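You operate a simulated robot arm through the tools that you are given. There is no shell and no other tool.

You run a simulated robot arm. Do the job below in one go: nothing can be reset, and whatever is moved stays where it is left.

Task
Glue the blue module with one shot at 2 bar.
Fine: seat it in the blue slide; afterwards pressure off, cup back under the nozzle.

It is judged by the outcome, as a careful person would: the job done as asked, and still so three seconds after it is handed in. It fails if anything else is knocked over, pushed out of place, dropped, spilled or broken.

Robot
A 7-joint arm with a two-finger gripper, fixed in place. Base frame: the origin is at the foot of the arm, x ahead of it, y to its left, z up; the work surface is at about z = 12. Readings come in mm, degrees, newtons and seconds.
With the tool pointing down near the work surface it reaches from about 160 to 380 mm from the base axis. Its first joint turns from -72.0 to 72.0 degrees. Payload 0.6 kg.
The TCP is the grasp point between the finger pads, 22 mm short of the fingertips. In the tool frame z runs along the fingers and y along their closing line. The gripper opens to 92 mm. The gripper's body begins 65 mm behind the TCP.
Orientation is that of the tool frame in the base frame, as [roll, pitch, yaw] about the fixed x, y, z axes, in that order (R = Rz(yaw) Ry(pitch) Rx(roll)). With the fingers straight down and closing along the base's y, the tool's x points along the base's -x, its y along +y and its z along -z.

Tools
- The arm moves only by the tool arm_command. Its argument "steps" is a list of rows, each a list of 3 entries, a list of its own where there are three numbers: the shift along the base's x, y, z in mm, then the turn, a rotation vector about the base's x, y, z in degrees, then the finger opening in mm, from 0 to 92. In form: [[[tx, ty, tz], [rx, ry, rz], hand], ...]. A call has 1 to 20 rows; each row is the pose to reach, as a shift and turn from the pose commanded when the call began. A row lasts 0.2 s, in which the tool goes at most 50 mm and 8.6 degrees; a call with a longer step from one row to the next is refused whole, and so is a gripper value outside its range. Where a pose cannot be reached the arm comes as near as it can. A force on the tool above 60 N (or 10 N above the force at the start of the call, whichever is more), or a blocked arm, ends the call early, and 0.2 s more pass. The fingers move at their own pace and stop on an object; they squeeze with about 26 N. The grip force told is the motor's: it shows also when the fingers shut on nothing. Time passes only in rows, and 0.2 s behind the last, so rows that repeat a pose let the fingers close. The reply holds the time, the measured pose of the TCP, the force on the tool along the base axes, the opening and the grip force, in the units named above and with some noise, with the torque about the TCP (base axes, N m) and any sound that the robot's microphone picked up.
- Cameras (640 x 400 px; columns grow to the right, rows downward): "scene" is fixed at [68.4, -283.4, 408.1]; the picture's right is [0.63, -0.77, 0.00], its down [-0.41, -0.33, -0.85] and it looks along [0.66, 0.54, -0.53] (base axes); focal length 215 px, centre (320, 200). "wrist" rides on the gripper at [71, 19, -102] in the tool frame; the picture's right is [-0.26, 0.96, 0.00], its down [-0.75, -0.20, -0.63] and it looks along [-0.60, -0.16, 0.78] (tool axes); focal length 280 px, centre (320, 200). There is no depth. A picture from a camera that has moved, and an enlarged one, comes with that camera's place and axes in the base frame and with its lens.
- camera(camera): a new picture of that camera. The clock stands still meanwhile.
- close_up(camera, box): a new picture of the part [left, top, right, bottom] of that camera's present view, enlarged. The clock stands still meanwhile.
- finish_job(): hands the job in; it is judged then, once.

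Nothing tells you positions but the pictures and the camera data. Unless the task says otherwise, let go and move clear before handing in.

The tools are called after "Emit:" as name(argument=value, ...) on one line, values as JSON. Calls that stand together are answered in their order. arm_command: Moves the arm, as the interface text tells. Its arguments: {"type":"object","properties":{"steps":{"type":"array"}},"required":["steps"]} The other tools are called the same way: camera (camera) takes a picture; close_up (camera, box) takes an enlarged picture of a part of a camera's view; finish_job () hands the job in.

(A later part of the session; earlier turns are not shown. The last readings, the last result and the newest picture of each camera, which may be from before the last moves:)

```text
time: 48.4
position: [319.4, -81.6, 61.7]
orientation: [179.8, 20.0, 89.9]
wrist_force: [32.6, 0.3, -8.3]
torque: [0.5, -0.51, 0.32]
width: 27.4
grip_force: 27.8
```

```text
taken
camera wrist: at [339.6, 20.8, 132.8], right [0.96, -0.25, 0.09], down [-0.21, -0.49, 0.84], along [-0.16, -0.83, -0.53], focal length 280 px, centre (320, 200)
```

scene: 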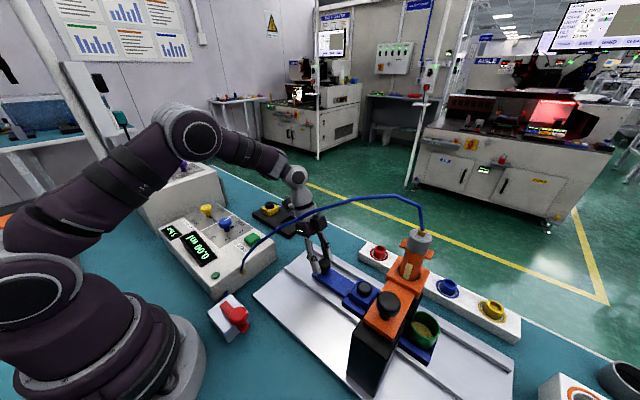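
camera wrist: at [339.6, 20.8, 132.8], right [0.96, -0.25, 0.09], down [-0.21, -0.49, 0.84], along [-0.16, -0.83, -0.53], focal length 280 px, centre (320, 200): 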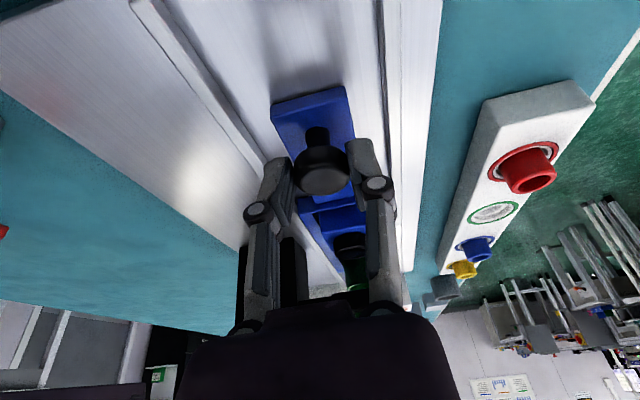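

The slide has moved about 45 mm and the cup now shows on the far side of the nozzle. I'll relieve the x force and keep sliding.

Emit:
arm_command(steps=[[[1.2, 0, -0.4], [0, 0, 0], 15], [[2.2, 0, -0.4], [0, 0, 0], 15], [[2.2, -3, -0.4], [0, 0, 0], 15], [[2.2, -7, -0.4], [0, 0, 0], 15], [[2.2, -11, -0.4], [0, 0, 0], 15], [[2.2, -15, -0.4], [0, 0, 0], 15], [[2.2, -15, -0.4], [0, 0, 0], 15]])

```text
time: 50.0
position: [319.9, -97.2, 60.2]
orientation: [-179.5, 20.0, 89.9]
wrist_force: [-44.9, -1.7, 8.1]
torque: [-0.74, 0.73, -0.42]
width: 27.4
grip_force: 28.1
```

Emit:
arm_command(steps=[[[-1.0, 0, 0], [0, 0, 0], 15], [[-2.0, 0, 0], [0, 0, 0], 15], [[-2.0, 0, 0], [0, 0, 0], 15]])

```text
time: 50.8
position: [321.1, -96.3, 59.6]
orientation: [-179.7, 19.7, 90.1]
wrist_force: [-21.5, 0.1, -27.2]
torque: [0.62, 0.25, -0.18]
width: 27.3
grip_force: 28.1
```

Clamping the guided knob causes side-force swings, so I'll let go and push from behind with two partly open fingers, which nest around the round head.

Emit:
arm_command(steps=[[[0, 0, 0], [0, 0, 0], 36], [[0, 0, 0], [0, 0, 0], 46], [[0, 0, 0], [0, 0, 0], 46], [[0, 0, 10], [0, 0, 0], 46], [[0, 0, 25], [0, 0, 0], 46], [[0, 15, 35], [0, 0, 0], 30], [[0, 33, 35], [0, 0, 0], 14], [[0, 33, 35], [0, 0, 0], 14], [[0, 33, 35], [0, 0, 0], 14]])

Emit:
camera(camera="wrist")

Emit:
close_up(camera="scene", box=[295, 215, 455, 355])

```text
time: 52.8
position: [320.2, -64.7, 96.3]
orientation: [180.0, 20.0, 90.0]
wrist_force: [0.5, 0.3, -0.6]
torque: [0.0, 0.0, 0.01]
width: 13.9
grip_force: 0.1
```

```text
taken
camera wrist: at [341.2, 37.2, 166.6], right [0.96, -0.25, 0.09], down [-0.2, -0.49, 0.85], along [-0.16, -0.83, -0.53], focal length 280 px, centre (320, 200)
```

wrist: 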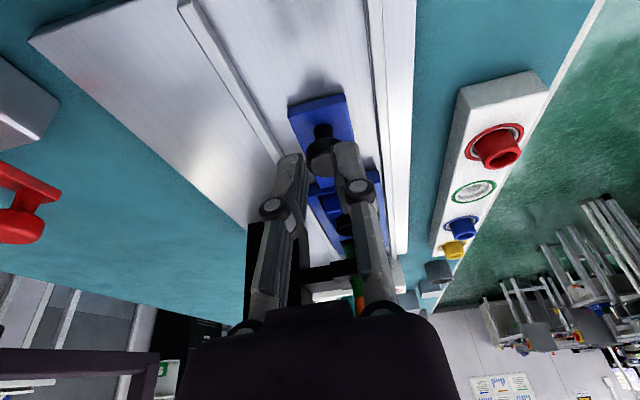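

```text
2.86 times, centred on (375, 285) of scene
camera zoom: at [68.4, -283.4, 408.1], right [0.63, -0.77, 0.0], down [-0.41, -0.33, -0.85], along [0.66, 0.54, -0.53], focal length 613 px, centre (163, -43)
```

zoom: 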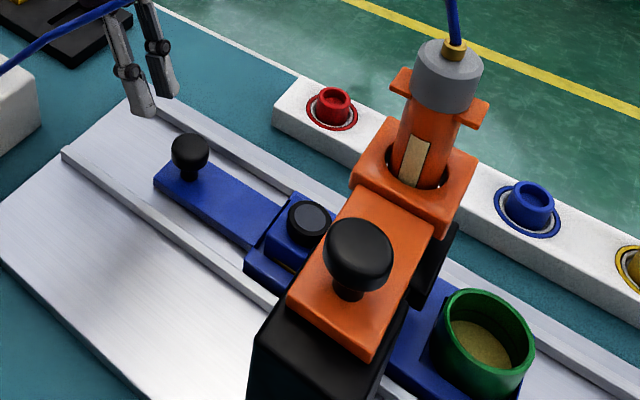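

The slide knob is at about y = −101 and the cup is visible past the nozzle. I'll lower behind the knob and push −y gently.

Emit:
arm_command(steps=[[[0, 0, -12], [0, 0, 0], 14], [[0, 0, -25], [0, 0, 0], 14], [[0, 0, -36], [0, 0, 0], 14], [[0, -5, -36], [0, 0, 0], 14], [[0, -10, -36], [0, 0, 0], 14], [[0, -15, -36], [0, 0, 0], 14], [[0, -20, -36], [0, 0, 0], 14], [[0, -20, -36], [0, 0, 0], 14]])

Emit:
camera(camera="wrist")

Emit:
close_up(camera="scene", box=[295, 215, 455, 355])

```text
time: 54.6
position: [321.0, -85.4, 60.7]
orientation: [-180.0, 20.1, 89.9]
wrist_force: [-0.2, 0.8, -0.2]
torque: [0.02, 0.02, 0.03]
width: 14.4
grip_force: 0.2
```

```text
taken
camera wrist: at [340.7, 17.5, 130.7], right [0.96, -0.25, 0.09], down [-0.2, -0.49, 0.85], along [-0.16, -0.83, -0.53], focal length 280 px, centre (320, 200)
```

wrist: 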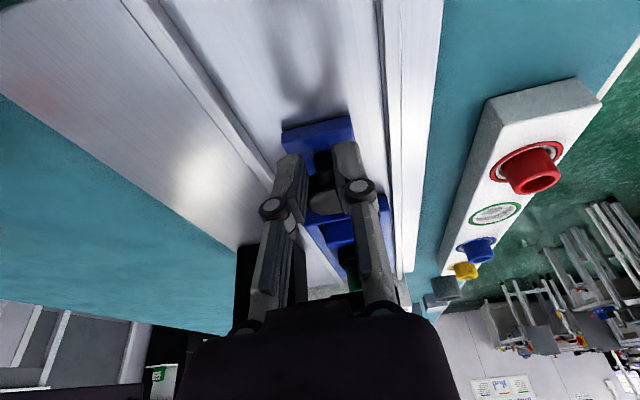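

```text
2.86 times, centred on (375, 285) of scene
camera zoom: at [68.4, -283.4, 408.1], right [0.63, -0.77, 0.0], down [-0.41, -0.33, -0.85], along [0.66, 0.54, -0.53], focal length 613 px, centre (163, -43)
```

zoom: 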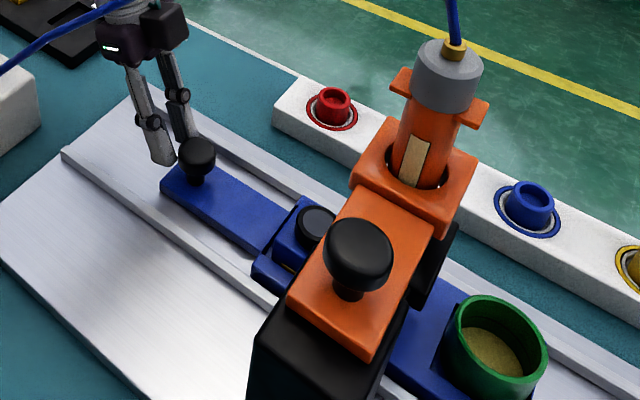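

The push works with almost no force, and the knob is now at about y = −109. I'm pushing another 30 mm.

Emit:
arm_command(steps=[[[0, -5, 0], [0, 0, 0], 14], [[0, -10, 0], [0, 0, 0], 14], [[0, -15, 0], [0, 0, 0], 14], [[0, -20, 0], [0, 0, 0], 14], [[0, -25, 0], [0, 0, 0], 14], [[0, -30, 0], [0, 0, 0], 14], [[0, -30, 0], [0, 0, 0], 14]])

Emit:
camera(camera="wrist")

Emit:
close_up(camera="scene", box=[295, 215, 455, 355])

```text
time: 56.2
position: [320.3, -116.0, 59.2]
orientation: [180.0, 19.9, 90.1]
wrist_force: [-0.7, -0.6, 0.5]
torque: [-0.01, -0.01, 0.02]
width: 14.4
grip_force: 0.2
```

```text
taken
camera wrist: at [340.8, -13.6, 130.2], right [0.96, -0.25, 0.09], down [-0.2, -0.49, 0.85], along [-0.16, -0.83, -0.53], focal length 280 px, centre (320, 200)
```

wrist: 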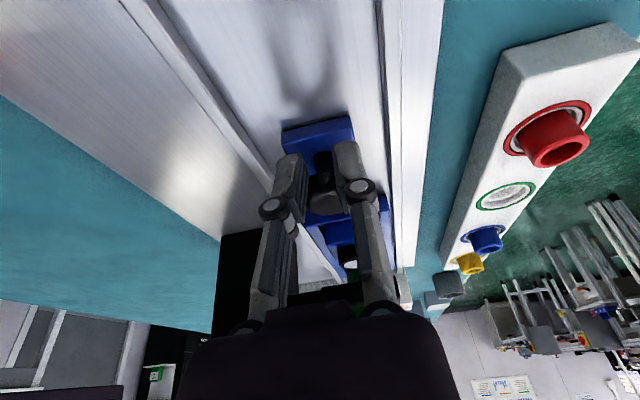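

```text
2.86 times, centred on (375, 285) of scene
camera zoom: at [68.4, -283.4, 408.1], right [0.63, -0.77, 0.0], down [-0.41, -0.33, -0.85], along [0.66, 0.54, -0.53], focal length 613 px, centre (163, -43)
```

zoom: 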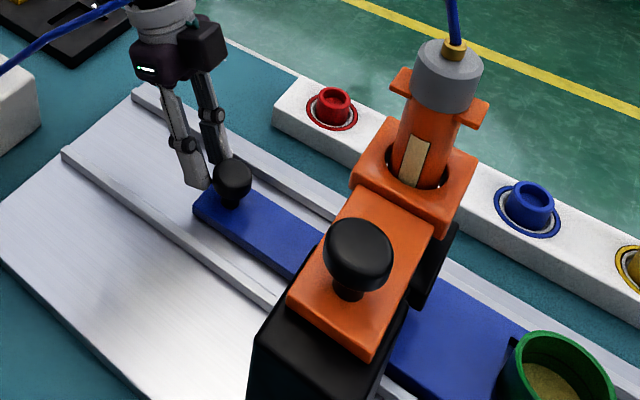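

The slide knob is at about y = −140 (moved about 99 mm). I estimate the full travel at about 108 mm, so I'll push 7 mm more gently and watch for a stop.

Emit:
arm_command(steps=[[[0, -2, 0], [0, 0, 0], 14], [[0, -4, 0], [0, 0, 0], 14], [[0, -6, 0], [0, 0, 0], 14], [[0, -7, 0], [0, 0, 0], 14], [[0, -7, 0], [0, 0, 0], 14]])

Emit:
camera(camera="wrist")

Emit:
camera(camera="scene")

```text
time: 57.4
position: [321.1, -121.9, 60.2]
orientation: [180.0, 20.0, 90.0]
wrist_force: [-0.5, -1.2, -0.1]
torque: [0.02, -0.03, 0.01]
width: 14.1
grip_force: 0.0
```

```text
taken
camera wrist: at [340.6, -19.6, 130.9], right [0.96, -0.25, 0.09], down [-0.2, -0.49, 0.85], along [-0.16, -0.83, -0.53], focal length 280 px, centre (320, 200)
```

wrist: 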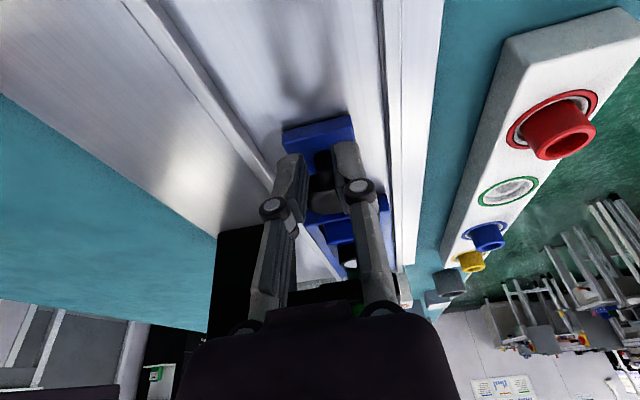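

```text
taken
```

scene: 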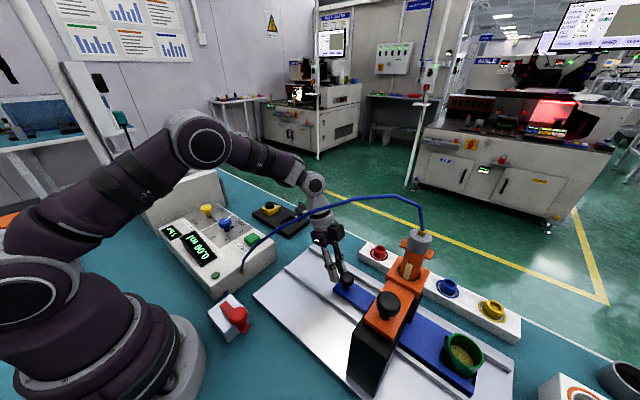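

No stop felt yet. I'll back the gripper away from the knob and up, then look at the module under the nozzle from a better angle.

Emit:
arm_command(steps=[[[0, 5, 0], [0, 0, 0], 14], [[0, 20, 10], [0, 0, 0], 14], [[0, 45, 30], [0, 0, 0], 14], [[0, 70, 55], [0, 0, 0], 14], [[0, 95, 60], [0, 0, 0], 40], [[0, 95, 60], [0, 0, 0], 60], [[0, 95, 60], [0, 0, 0], 80]])

Emit:
camera(camera="wrist")

Emit:
close_up(camera="scene", box=[325, 265, 505, 395])

```text
time: 59.0
position: [319.6, -26.6, 119.4]
orientation: [-180.0, 20.0, 90.0]
wrist_force: [-0.2, 0.5, 1.1]
torque: [-0.03, 0.03, 0.01]
width: 80.1
grip_force: 0.0
```

```text
taken
camera wrist: at [340.1, 75.5, 191.1], right [0.96, -0.25, 0.09], down [-0.2, -0.49, 0.84], along [-0.16, -0.83, -0.53], focal length 280 px, centre (320, 200)
```

wrist: 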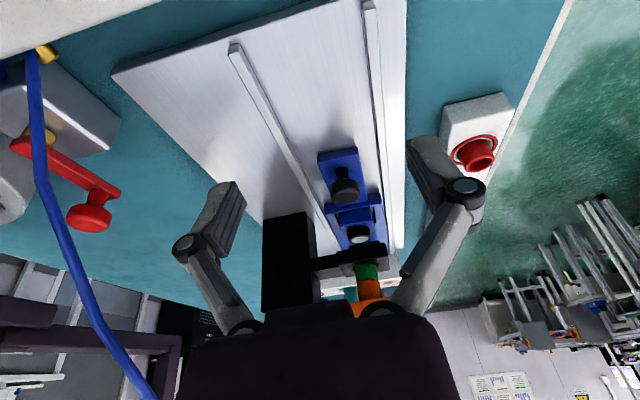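

```text
3.08 times, centred on (415, 330) of scene
camera zoom: at [68.4, -283.4, 408.1], right [0.63, -0.77, 0.0], down [-0.41, -0.33, -0.85], along [0.66, 0.54, -0.53], focal length 660 px, centre (28, -200)
```

zoom: 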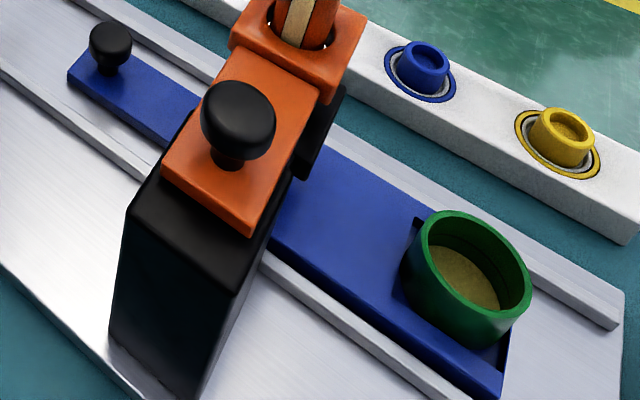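

Emit:
close_up(camera="wrist", box=[290, 130, 430, 330])

Emit:
close_up(camera="wrist", box=[320, 180, 410, 310])

Emit:
close_up(camera="scene", box=[370, 220, 450, 330])

```text
2.00 times, centred on (360, 230) of wrist
camera zoom: at [340.1, 75.5, 191.1], right [0.96, -0.25, 0.09], down [-0.2, -0.49, 0.84], along [-0.16, -0.83, -0.53], focal length 561 px, centre (240, 140)
```

zoom: 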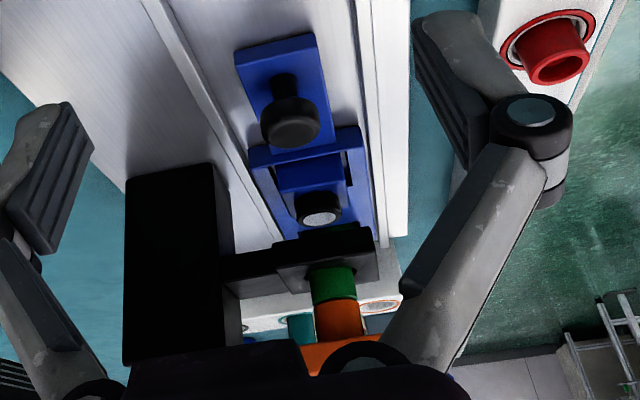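

```text
3.08 times, centred on (365, 245) of wrist
camera zoom: at [340.1, 75.5, 191.1], right [0.96, -0.25, 0.09], down [-0.2, -0.49, 0.84], along [-0.16, -0.83, -0.53], focal length 863 px, centre (182, 62)
```

zoom: 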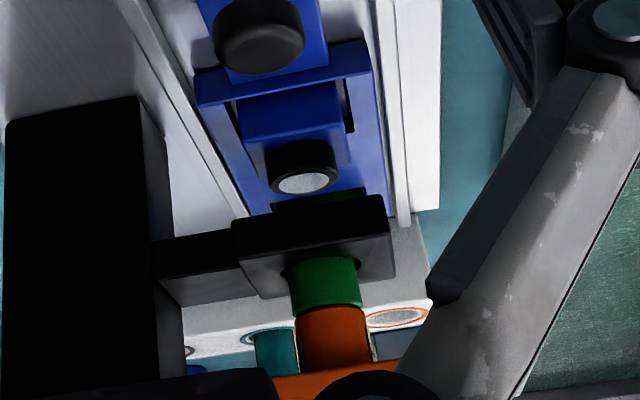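

```text
3.64 times, centred on (410, 275) of scene
camera zoom: at [68.4, -283.4, 408.1], right [0.63, -0.77, 0.0], down [-0.41, -0.33, -0.85], along [0.66, 0.54, -0.53], focal length 780 px, centre (-7, -73)
```

zoom: 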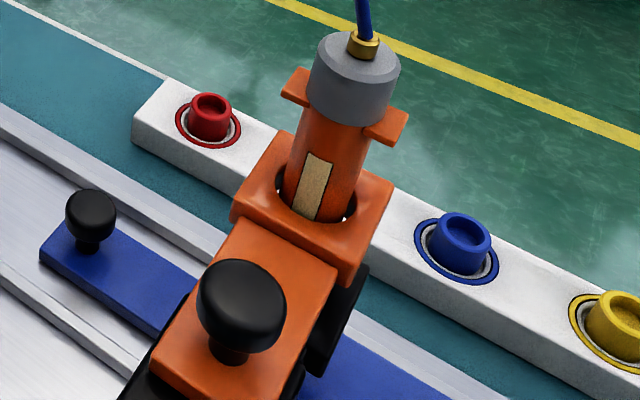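

By scene triangulation the module centre is about 4 mm short of the nozzle axis. I'll go back behind the slide knob and push about 4 mm more.

Emit:
arm_command(steps=[[[0, -25, -5], [0, 0, 0], 50], [[0, -50, -30], [0, 0, 0], 14], [[0, -70, -50], [0, 0, 0], 14], [[0, -80, -60], [0, 0, 0], 14], [[0, -88, -60], [0, 0, 0], 14], [[0, -88, -60], [0, 0, 0], 14], [[0, -88, -60], [0, 0, 0], 14]])

Emit:
camera(camera="wrist")

Emit:
close_up(camera="scene", box=[325, 225, 405, 295])

```text
time: 60.6
position: [322.3, -113.7, 60.5]
orientation: [180.0, 20.0, 90.0]
wrist_force: [0.0, -0.2, -0.3]
torque: [0.01, -0.01, 0.0]
width: 13.8
grip_force: 0.1
```

```text
taken
camera wrist: at [342.0, -11.3, 130.6], right [0.96, -0.25, 0.09], down [-0.2, -0.49, 0.85], along [-0.16, -0.83, -0.53], focal length 280 px, centre (320, 200)
```

wrist: 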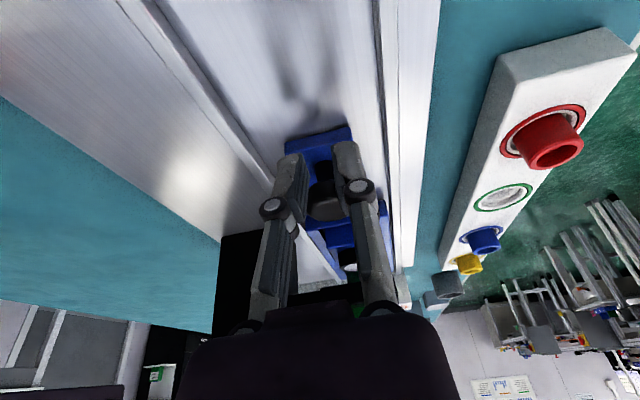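

```text
5.71 times, centred on (365, 260) of scene
camera zoom: at [68.4, -283.4, 408.1], right [0.63, -0.77, 0.0], down [-0.41, -0.33, -0.85], along [0.66, 0.54, -0.53], focal length 1226 px, centre (63, -143)
```

zoom: 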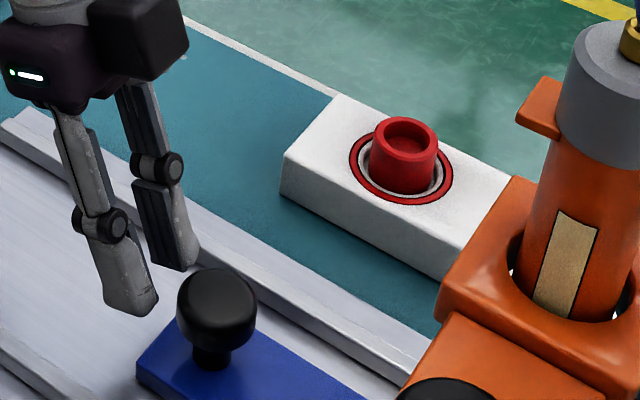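

Pushing the last few millimetres now.

Emit:
arm_command(steps=[[[-1, -4, 0], [0, 0, 0], 14], [[-1, -8, 0], [0, 0, 0], 14], [[-1, -10, 0], [0, 0, 0], 14], [[-1, -12, 0], [0, 0, 0], 14], [[-1, -12, 0], [0, 0, 0], 14]])

Emit:
close_up(camera="scene", box=[325, 225, 405, 295])

Emit:
close_up(camera="scene", box=[325, 265, 505, 395])

```text
time: 61.8
position: [318.4, -126.6, 60.1]
orientation: [179.9, 20.0, 90.0]
wrist_force: [-0.5, 0.8, 0.5]
torque: [0.03, 0.02, -0.01]
width: 14.0
grip_force: 0.1
```

```text
5.71 times, centred on (365, 260) of scene
camera zoom: at [68.4, -283.4, 408.1], right [0.63, -0.77, 0.0], down [-0.41, -0.33, -0.85], along [0.66, 0.54, -0.53], focal length 1226 px, centre (63, -143)
```

zoom: 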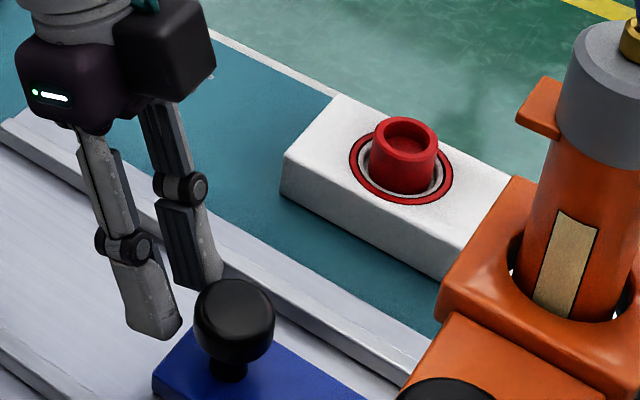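

```text
3.08 times, centred on (415, 330) of scene
camera zoom: at [68.4, -283.4, 408.1], right [0.63, -0.77, 0.0], down [-0.41, -0.33, -0.85], along [0.66, 0.54, -0.53], focal length 660 px, centre (28, -200)
```

zoom: 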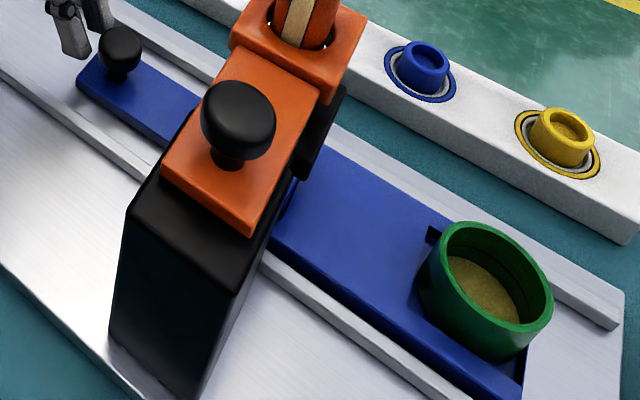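

By the scene measurements the slide has now travelled about 109.5 mm, which puts the module under the nozzle. I'll back off and verify with the wrist camera.

Emit:
arm_command(steps=[[[0, 5, 0], [0, 0, 0], 14], [[0, 20, 10], [0, 0, 0], 14], [[0, 45, 30], [0, 0, 0], 14], [[0, 70, 55], [0, 0, 0], 14], [[0, 100, 60], [0, 0, 0], 40], [[0, 100, 60], [0, 0, 0], 60], [[0, 100, 60], [0, 0, 0], 80]])

Emit:
close_up(camera="wrist", box=[290, 130, 430, 330])

Emit:
close_up(camera="scene", box=[160, 190, 280, 280])

```text
time: 63.4
position: [319.0, -27.1, 119.9]
orientation: [180.0, 20.0, 90.0]
wrist_force: [-0.3, 0.4, 0.4]
torque: [0.0, -0.04, -0.01]
width: 80.3
grip_force: 0.1
```

```text
2.00 times, centred on (360, 230) of wrist
camera zoom: at [340.0, 75.4, 190.3], right [0.96, -0.25, 0.09], down [-0.2, -0.49, 0.84], along [-0.16, -0.83, -0.53], focal length 561 px, centre (240, 140)
```

zoom: 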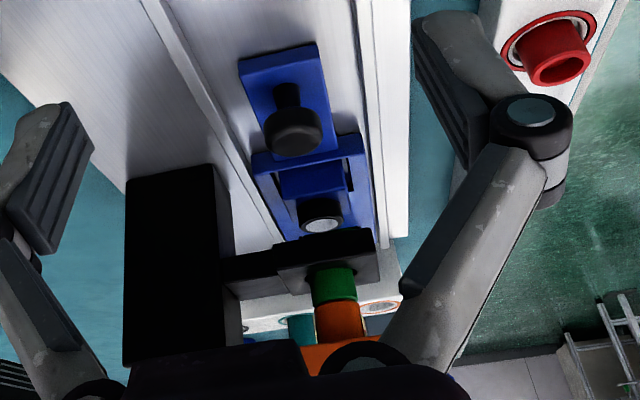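

```text
4.44 times, centred on (220, 235) of scene
camera zoom: at [68.4, -283.4, 408.1], right [0.63, -0.77, 0.0], down [-0.41, -0.33, -0.85], along [0.66, 0.54, -0.53], focal length 954 px, centre (764, 44)
```

zoom: 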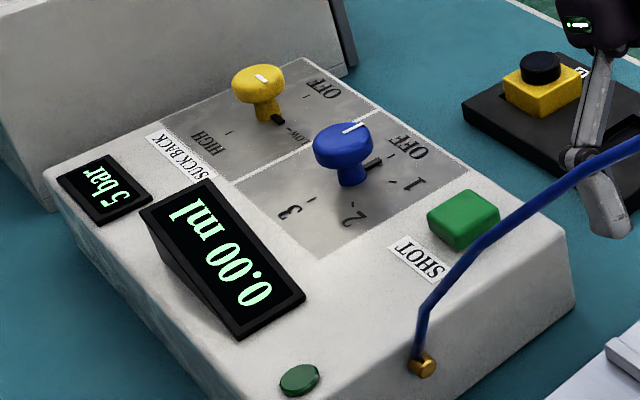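

The module sits under the nozzle within about 1–2 mm. Next comes the pressure knob; turning it clockwise from OFF through 1 to 2 is about −120°. I'll raise the arm, straighten the tool and move over the dispenser.

Emit:
arm_command(steps=[[[0, 5, 20], [0, 0, 0], 70], [[0, 10, 45], [7, 0, 0], 70], [[-5, 25, 70], [14, 0, 0], 70], [[-10, 55, 85], [20, 0, 0], 70], [[-20, 90, 85], [20, 0, 0], 70], [[-35, 120, 85], [20, 0, 0], 70], [[-50, 150, 85], [20, 0, 0], 70], [[-50, 150, 85], [20, 0, 0], 70]])

Emit:
camera(camera="scene")

```text
time: 65.2
position: [266.4, 125.1, 204.7]
orientation: [180.0, 0.0, 90.0]
wrist_force: [-0.3, 0.7, -0.3]
torque: [-0.01, 0.0, 0.0]
width: 70.1
grip_force: 0.1
```

```text
taken
```

scene: 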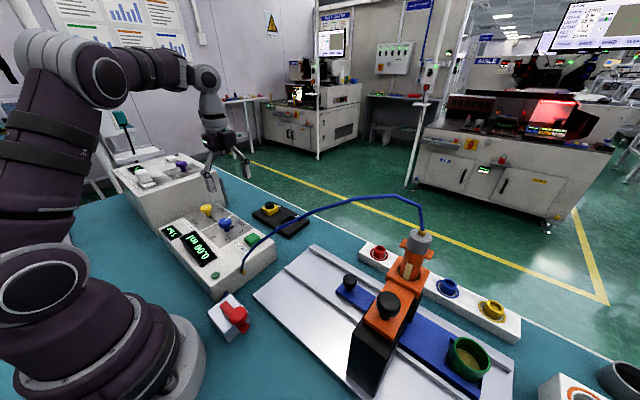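

Turning the tool back toward yaw 180 and pulling back, to view the knob with the wrist camera.

Emit:
arm_command(steps=[[[-6, 0, 0], [0, 0, 8], 60], [[-12, 0, 0], [0, 0, 16], 60], [[-18, 1, 0], [0, 0, 24], 60], [[-24, 1, 0], [0, 0, 32], 60], [[-30, 2, 0], [0, 0, 40], 60], [[-36, 2, 0], [0, 0, 48], 60], [[-42, 3, 0], [0, 0, 56], 60], [[-48, 3, 0], [0, 0, 64], 60], [[-54, 4, 0], [0, 0, 72], 60], [[-58, 5, 0], [0, 0, 80], 60], [[-60, 5, 0], [0, 0, 88], 60], [[-60, 5, 0], [0, 0, 90], 60], [[-60, 5, 0], [0, 0, 90], 60]])

Emit:
camera(camera="wrist")

```text
time: 68.0
position: [208.5, 128.0, 203.2]
orientation: [180.0, -0.1, -180.0]
wrist_force: [0.3, -0.2, 0.3]
torque: [0.0, 0.0, -0.01]
width: 59.9
grip_force: 0.1
```

```text
taken
camera wrist: at [138.7, 148.9, 305.1], right [0.26, 0.97, 0.0], down [0.75, -0.2, 0.63], along [0.6, -0.16, -0.78], focal length 280 px, centre (320, 200)
```

wrist: 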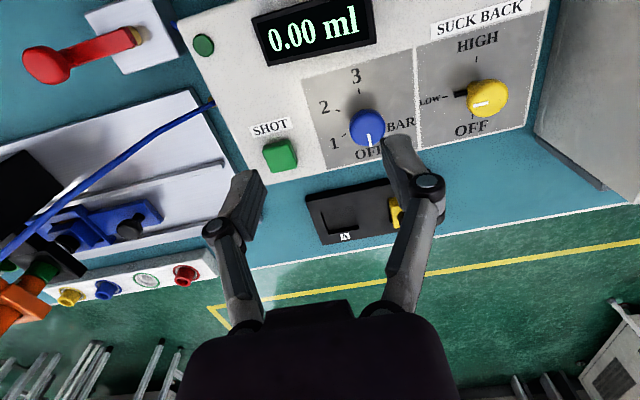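

Emit:
close_up(camera="wrist", box=[230, 40, 430, 190])

Emit:
close_up(camera="wrist", box=[310, 60, 430, 170])

Emit:
close_up(camera="scene", box=[200, 205, 270, 255])

```text
2.67 times, centred on (330, 115) of wrist
camera zoom: at [138.7, 148.9, 305.1], right [0.26, 0.97, 0.0], down [0.75, -0.2, 0.63], along [0.6, -0.16, -0.78], focal length 748 px, centre (293, 427)
```

zoom: 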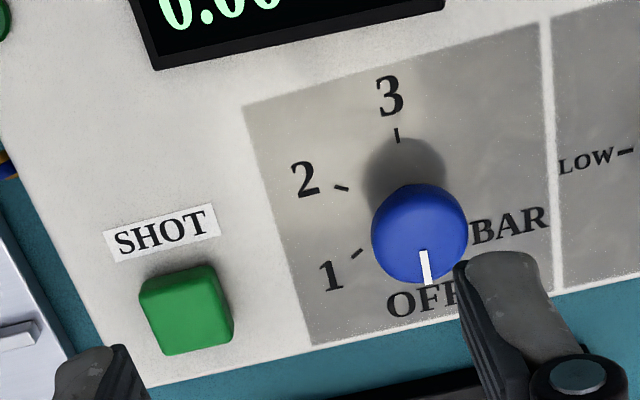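

```text
3.64 times, centred on (370, 115) of wrist
camera zoom: at [138.7, 148.9, 305.1], right [0.26, 0.97, 0.0], down [0.75, -0.2, 0.63], along [0.6, -0.16, -0.78], focal length 1020 px, centre (138, 509)
```

zoom: 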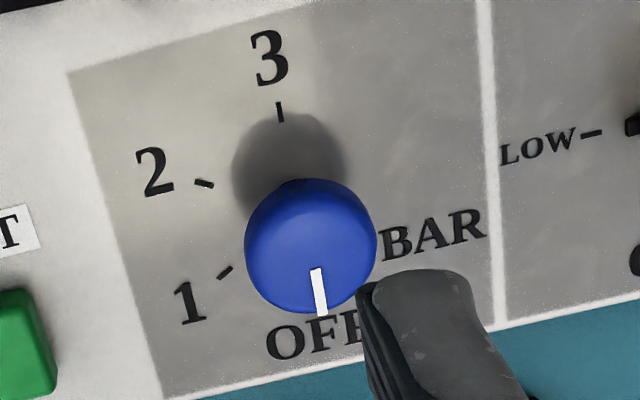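

```text
8.00 times, centred on (235, 230) of scene
camera zoom: at [68.4, -283.4, 408.1], right [0.63, -0.77, 0.0], down [-0.41, -0.33, -0.85], along [0.66, 0.54, -0.53], focal length 1717 px, centre (1000, -40)
```

zoom: 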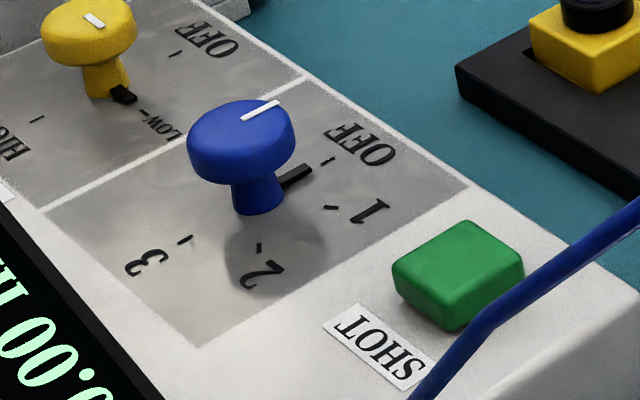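

The ticks are 60° apart around a knob centre of about [245,161], with the head about 30 mm wide and its top near z = 86. OFF lies along +x and 2 bar is −120° from it. I'll pre-rotate the tool +63° and move above the knob.

Emit:
arm_command(steps=[[[5, 4, 0], [0, 0, 8], 50], [[10, 8, 0], [0, 0, 16], 50], [[15, 12, 0], [0, 0, 24], 50], [[20, 17, -10], [0, 0, 32], 50], [[25, 22, -20], [0, 0, 40], 50], [[30, 27, -30], [0, 0, 48], 50], [[36, 32, -40], [0, 0, 56], 50], [[36, 32, -50], [0, 0, 63], 50], [[36, 32, -53], [0, 0, 63], 50], [[36, 32, -53], [0, 0, 63], 50]])

Emit:
camera(camera="wrist")

Emit:
close_up(camera="scene", box=[180, 160, 280, 260])

```text
time: 70.2
position: [244.8, 160.0, 153.1]
orientation: [-180.0, 0.0, -117.0]
wrist_force: [0.4, -0.3, 0.1]
torque: [0.02, 0.01, 0.0]
width: 50.0
grip_force: 0.1
```

```text
taken
camera wrist: at [196.9, 107.1, 254.5], right [-0.74, 0.67, 0.0], down [0.52, 0.58, 0.62], along [0.42, 0.46, -0.78], focal length 280 px, centre (320, 200)
```

wrist: 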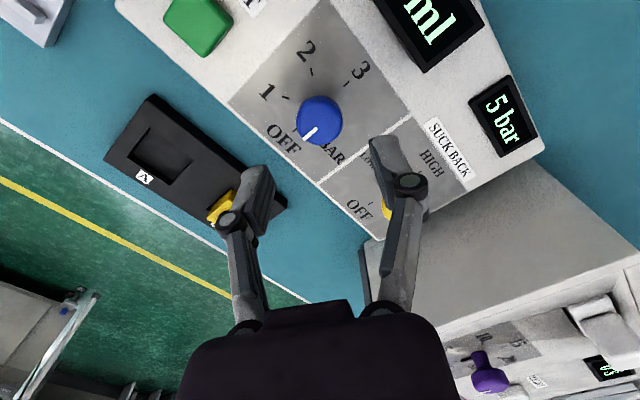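

```text
4.00 times, centred on (230, 210) of scene
camera zoom: at [68.4, -283.4, 408.1], right [0.63, -0.77, 0.0], down [-0.41, -0.33, -0.85], along [0.66, 0.54, -0.53], focal length 858 px, centre (680, 160)
```

zoom: 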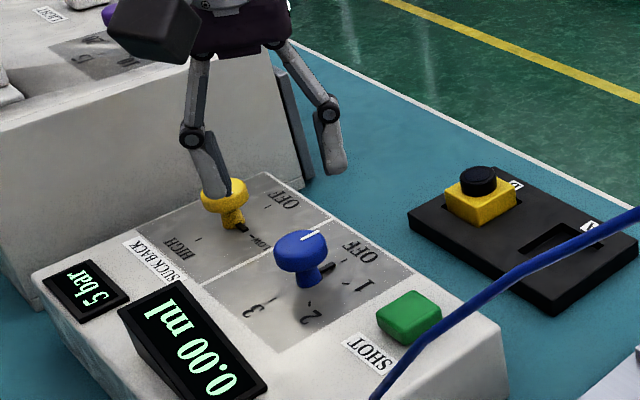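

The gripper is aligned above the pressure knob within 1 mm. Descending around it.

Emit:
arm_command(steps=[[[0, 0, -15], [0, 0, 0], 50], [[0, 0, -30], [0, 0, 0], 50], [[0, 0, -42], [0, 0, 0], 50], [[0, 0, -50], [0, 0, 0], 50], [[0, 0, -53], [0, 0, 0], 50], [[0, 0, -53], [0, 0, 0], 50]])

Emit:
camera(camera="wrist")

Emit:
close_up(camera="scene", box=[195, 190, 265, 245])

```text
time: 71.6
position: [245.4, 161.3, 99.7]
orientation: [180.0, 0.0, -116.9]
wrist_force: [-0.6, -0.2, 0.2]
torque: [0.0, 0.0, -0.02]
width: 49.8
grip_force: 0.0
```

```text
taken
camera wrist: at [196.8, 107.4, 200.7], right [-0.74, 0.67, 0.0], down [0.52, 0.58, 0.62], along [0.42, 0.46, -0.78], focal length 280 px, centre (320, 200)
```

wrist: 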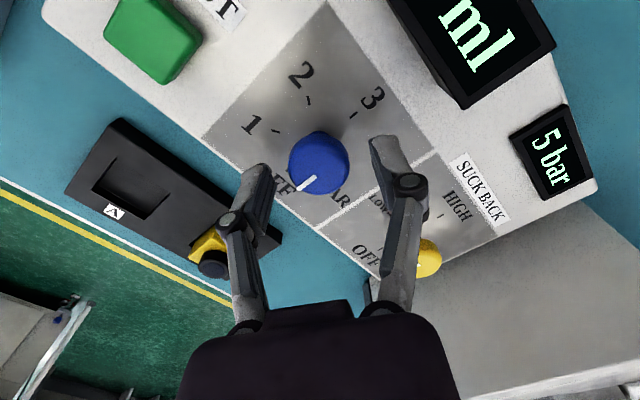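

```text
7.27 times, centred on (230, 218) of scene
camera zoom: at [68.4, -283.4, 408.1], right [0.63, -0.77, 0.0], down [-0.41, -0.33, -0.85], along [0.66, 0.54, -0.53], focal length 1561 px, centre (974, 73)
```

zoom: 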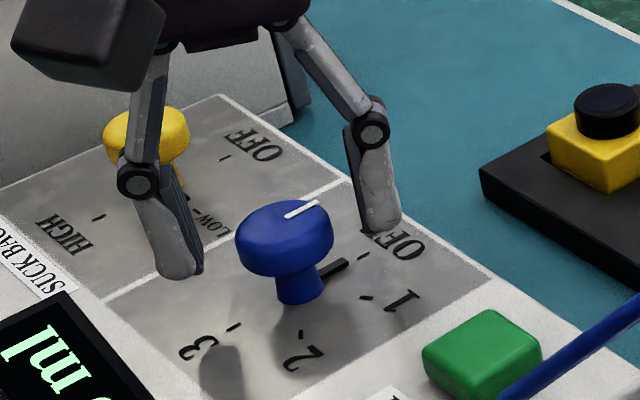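

The fingers flank the blue head. Closing on it now.

Emit:
arm_command(steps=[[[0, 0, 0], [0, 0, 0], 42], [[0, 0, 0], [0, 0, 0], 34], [[0, 0, 0], [0, 0, 0], 28], [[0, 0, 0], [0, 0, 0], 22], [[0, 0, 0], [0, 0, 0], 22]])

Emit:
close_up(camera="scene", box=[195, 190, 265, 245])

```text
time: 72.8
position: [245.3, 160.5, 98.8]
orientation: [180.0, 0.1, -117.2]
wrist_force: [5.1, -2.4, -1.8]
torque: [0.02, -0.16, 0.01]
width: 29.5
grip_force: 28.1
```

```text
7.27 times, centred on (230, 218) of scene
camera zoom: at [68.4, -283.4, 408.1], right [0.63, -0.77, 0.0], down [-0.41, -0.33, -0.85], along [0.66, 0.54, -0.53], focal length 1561 px, centre (974, 73)
```

zoom: 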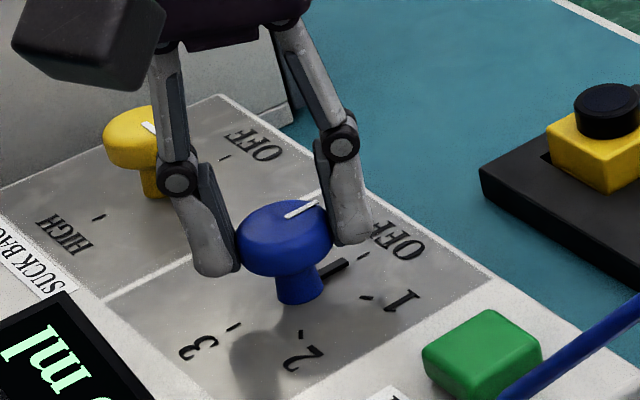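

The knob is gripped at 29.5 mm with little side force. I'll turn it clockwise in stages and verify that it follows.

Emit:
arm_command(steps=[[[0, 0, 0], [0, 0, -6], 22], [[0, 0, 0], [0, 0, -12], 22], [[0, 0, 0], [0, 0, -18], 22], [[0, 0, 0], [0, 0, -24], 22], [[0, 0, 0], [0, 0, -30], 22], [[0, 0, 0], [0, 0, -30], 22]])

Emit:
close_up(camera="scene", box=[195, 190, 265, 245])

Emit:
camera(camera="wrist")

```text
time: 74.2
position: [244.6, 160.9, 99.1]
orientation: [-179.9, 0.3, -147.1]
wrist_force: [24.8, -4.5, 17.4]
torque: [-0.22, -0.48, -0.02]
width: 29.5
grip_force: 27.8
```

```text
7.27 times, centred on (230, 218) of scene
camera zoom: at [68.4, -283.5, 408.1], right [0.63, -0.77, 0.0], down [-0.41, -0.33, -0.85], along [0.66, 0.54, -0.53], focal length 1561 px, centre (974, 73)
```

zoom: 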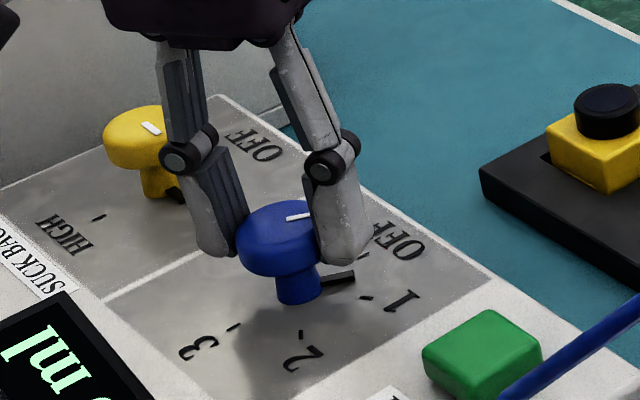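

```text
taken
camera wrist: at [176.3, 139.0, 200.2], right [-0.3, 0.95, 0.0], down [0.74, 0.24, 0.63], along [0.6, 0.19, -0.78], focal length 280 px, centre (320, 200)
```

wrist: 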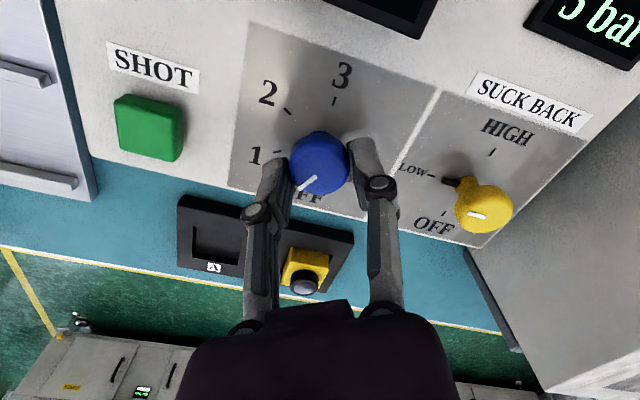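

The knob is turning with the gripper. I'll relieve the side force and continue turning.

Emit:
arm_command(steps=[[[1.2, -0.2, 0.6], [0, 0, 0], 22], [[1.6, -0.2, 0.8], [0, 0, -5], 22], [[1.6, -0.2, 0.8], [0, 0, -10], 22], [[1.6, -0.2, 0.8], [0, 0, -15], 22], [[1.6, -0.2, 0.8], [0, 0, -20], 22], [[1.6, -0.2, 0.8], [0, 0, -25], 22], [[1.6, -0.2, 0.8], [0, 0, -30], 22], [[1.6, -0.2, 0.8], [0, 0, -30], 22]])

Emit:
close_up(camera="scene", box=[195, 190, 265, 245])

```text
time: 76.0
position: [245.3, 160.5, 99.2]
orientation: [-179.9, -0.2, -177.1]
wrist_force: [-15.9, -18.1, -2.1]
torque: [-0.22, 0.49, 0.02]
width: 29.3
grip_force: 28.1
```

```text
7.27 times, centred on (230, 218) of scene
camera zoom: at [68.4, -283.4, 408.1], right [0.63, -0.77, 0.0], down [-0.41, -0.33, -0.85], along [0.66, 0.54, -0.53], focal length 1561 px, centre (974, 73)
```

zoom: 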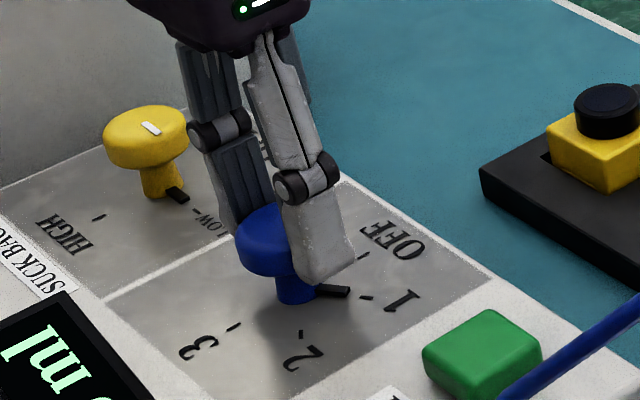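

The pointer is at the 1 tick. Correcting the side force and turning 30° more.

Emit:
arm_command(steps=[[[-1.0, -1.0, 0], [0, 0, 0], 22], [[-1.0, -1.2, 0], [0, 0, -5], 22], [[-1.0, -1.2, 0], [0, 0, -10], 22], [[-1.0, -1.2, 0], [0, 0, -15], 22], [[-1.0, -1.2, 0], [0, 0, -20], 22], [[-1.0, -1.2, 0], [0, 0, -25], 22], [[-1.0, -1.2, 0], [0, 0, -30], 22], [[-1.0, -1.2, 0], [0, 0, -30], 22]])

Emit:
close_up(camera="scene", box=[195, 190, 265, 245])

```text
time: 77.8
position: [245.7, 159.8, 99.1]
orientation: [-179.9, 0.0, 152.8]
wrist_force: [-7.3, -23.9, 16.3]
torque: [-0.56, 0.07, 0.01]
width: 29.4
grip_force: 27.6
```

```text
7.27 times, centred on (230, 218) of scene
camera zoom: at [68.4, -283.5, 408.1], right [0.63, -0.77, 0.0], down [-0.41, -0.33, -0.85], along [0.66, 0.54, -0.53], focal length 1561 px, centre (974, 73)
```

zoom: 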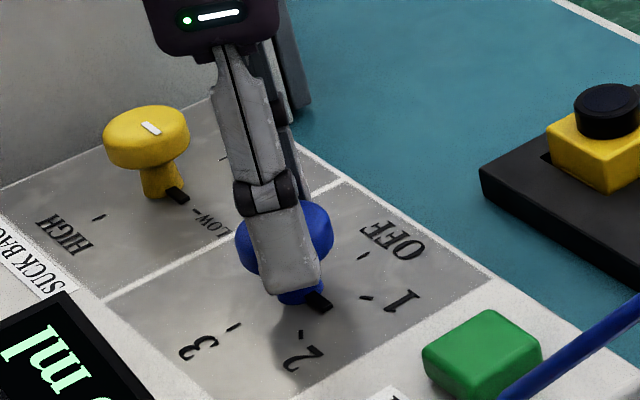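

The pointer is midway between 1 and 2. One more 30° turn with a small force correction.

Emit:
arm_command(steps=[[[-0.4, -1.2, 0.5], [0, 0, 0], 22], [[-0.4, -1.6, 0.5], [0, 0, -5], 22], [[-0.4, -1.6, 0.5], [0, 0, -10], 22], [[-0.4, -1.6, 0.5], [0, 0, -15], 22], [[-0.4, -1.6, 0.5], [0, 0, -20], 22], [[-0.4, -1.6, 0.5], [0, 0, -25], 22], [[-0.4, -1.6, 0.5], [0, 0, -30], 22], [[-0.4, -1.6, 0.5], [0, 0, -30], 22]])

Emit:
close_up(camera="scene", box=[195, 190, 265, 245])

Emit:
camera(camera="wrist")

```text
time: 79.6
position: [244.1, 159.3, 101.5]
orientation: [179.7, 0.0, 123.1]
wrist_force: [15.3, 33.8, 15.1]
torque: [0.45, -0.58, -0.07]
width: 29.0
grip_force: 28.6
```

```text
7.27 times, centred on (230, 218) of scene
camera zoom: at [68.4, -283.4, 408.0], right [0.63, -0.77, 0.0], down [-0.41, -0.33, -0.85], along [0.66, 0.54, -0.53], focal length 1561 px, centre (974, 73)
```

zoom: 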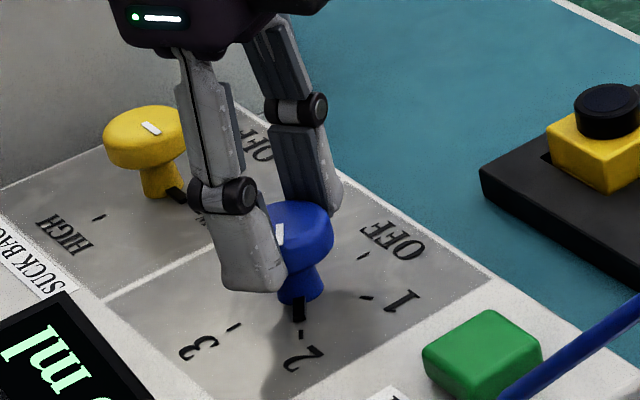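

```text
taken
camera wrist: at [223.4, 229.5, 202.7], right [0.95, 0.31, 0.01], down [0.24, -0.75, 0.62], along [0.2, -0.59, -0.78], focal length 280 px, centre (320, 200)
```

wrist: 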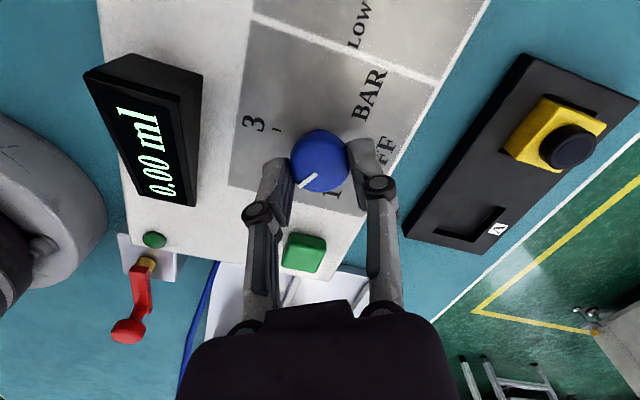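

Emit:
close_up(camera="scene", box=[215, 215, 245, 240])

Emit:
close_up(camera="scene", box=[155, 210, 225, 270])

```text
16.00 times, centred on (230, 228) of scene
camera zoom: at [68.4, -283.4, 408.0], right [0.63, -0.77, 0.0], down [-0.41, -0.33, -0.85], along [0.66, 0.54, -0.53], focal length 3434 px, centre (1760, -240)
```

zoom: 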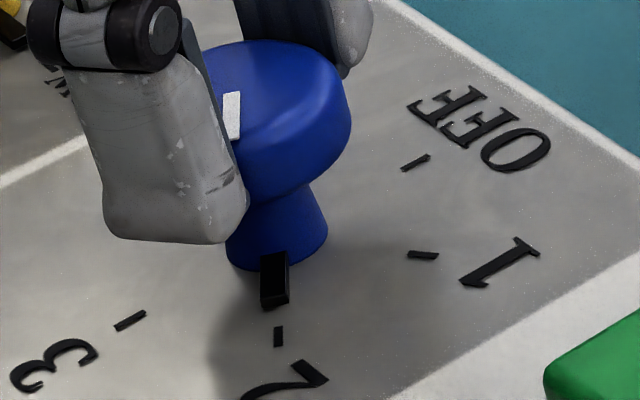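

```text
6.67 times, centred on (190, 240) of scene
camera zoom: at [68.4, -283.4, 408.0], right [0.63, -0.77, 0.0], down [-0.41, -0.33, -0.85], along [0.66, 0.54, -0.53], focal length 1431 px, centre (1187, -67)
```

zoom: 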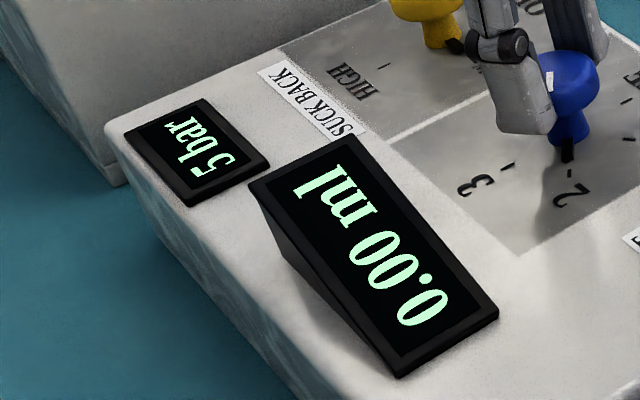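

The pointer is aligned with the 2 tick. I'll relieve the side force, release the knob and rise clear.

Emit:
arm_command(steps=[[[0.7, 1.2, 0.3], [0, 0, 0], 22], [[1.0, 2.2, 0.5], [0, 0, 0], 22], [[1.0, 2.2, 0.5], [0, 0, 0], 22]])

Emit:
arm_command(steps=[[[0, 0, 0], [0, 0, 0], 36], [[0, 0, 0], [0, 0, 0], 50], [[0, 0, 0], [0, 0, 0], 50], [[0, 0, 10], [0, 0, 0], 50], [[0, 0, 30], [0, 0, 0], 50], [[0, 0, 55], [0, 0, 0], 50], [[0, 0, 55], [0, 0, 0], 50]])

Emit:
close_up(camera="scene", box=[160, 195, 270, 275])

Emit:
camera(camera="wrist")

```text
time: 80.4
position: [246.2, 159.9, 100.3]
orientation: [-179.8, 0.1, 122.8]
wrist_force: [-6.0, -3.3, 35.8]
torque: [-0.1, 0.14, 0.05]
width: 29.2
grip_force: 28.0
```

```text
time: 82.0
position: [246.3, 157.1, 155.0]
orientation: [-179.9, 0.0, 123.0]
wrist_force: [0.3, 0.6, -0.2]
torque: [0.02, -0.03, 0.01]
width: 49.9
grip_force: 0.0
```

```text
5.00 times, centred on (215, 235) of scene
camera zoom: at [68.4, -283.4, 408.1], right [0.63, -0.77, 0.0], down [-0.41, -0.33, -0.85], along [0.66, 0.54, -0.53], focal length 1073 px, centre (845, 25)
```

zoom: 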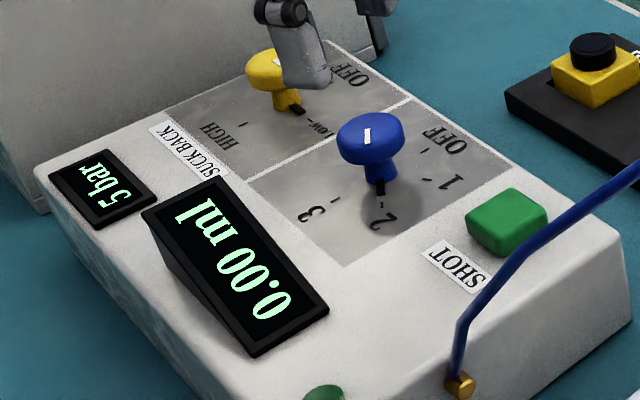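

```text
taken
camera wrist: at [224.2, 228.9, 257.5], right [0.95, 0.31, 0.0], down [0.24, -0.74, 0.63], along [0.19, -0.6, -0.78], focal length 280 px, centre (320, 200)
```

wrist: 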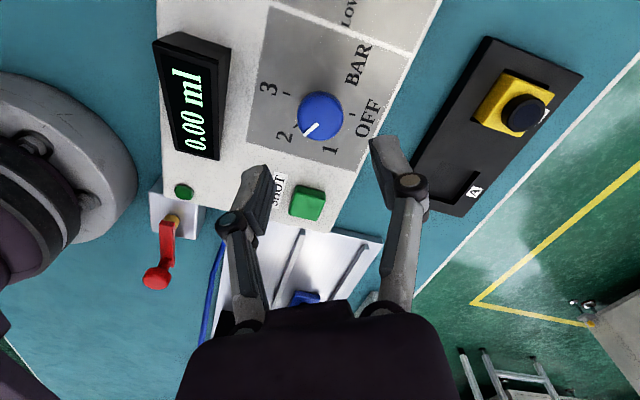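

Emit:
close_up(camera="wrist", box=[240, 60, 400, 170])

Emit:
close_up(camera="scene", box=[215, 210, 255, 240])

Emit:
close_up(camera="wrist", box=[130, 170, 230, 300])

```text
3.64 times, centred on (320, 115) of wrist
camera zoom: at [224.2, 228.9, 257.5], right [0.95, 0.31, 0.0], down [0.24, -0.74, 0.63], along [0.19, -0.6, -0.78], focal length 1020 px, centre (320, 509)
```

zoom: 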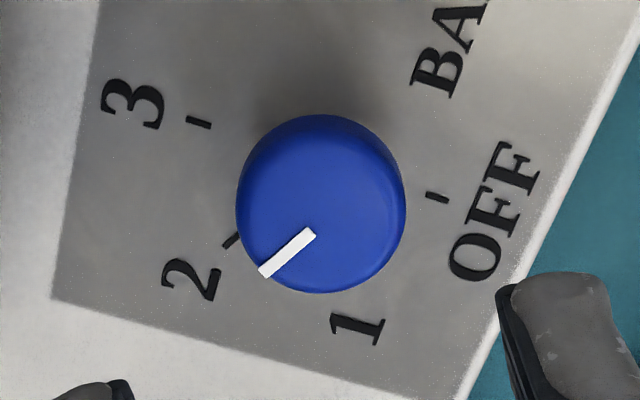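

```text
13.33 times, centred on (235, 225) of scene
camera zoom: at [68.4, -283.4, 408.1], right [0.63, -0.77, 0.0], down [-0.41, -0.33, -0.85], along [0.66, 0.54, -0.53], focal length 2862 px, centre (1453, -133)
```

zoom: 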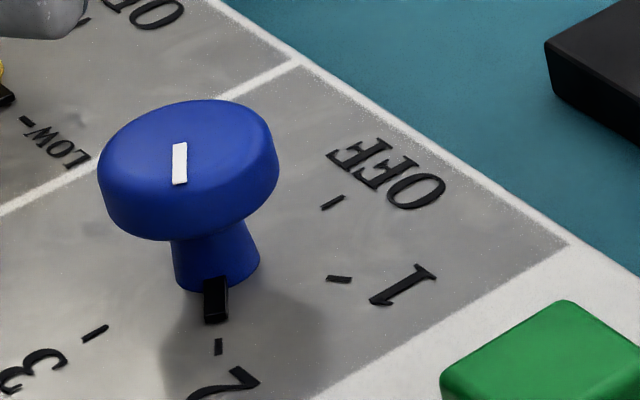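

```text
3.08 times, centred on (180, 235) of wrist
camera zoom: at [224.2, 228.9, 257.5], right [0.95, 0.31, 0.0], down [0.24, -0.74, 0.63], along [0.19, -0.6, -0.78], focal length 863 px, centre (751, 92)
```

zoom: 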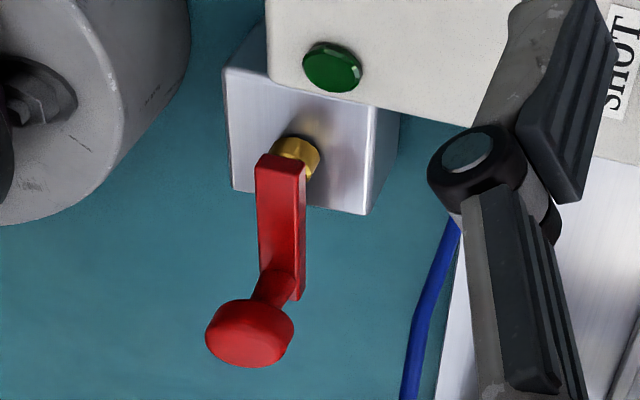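

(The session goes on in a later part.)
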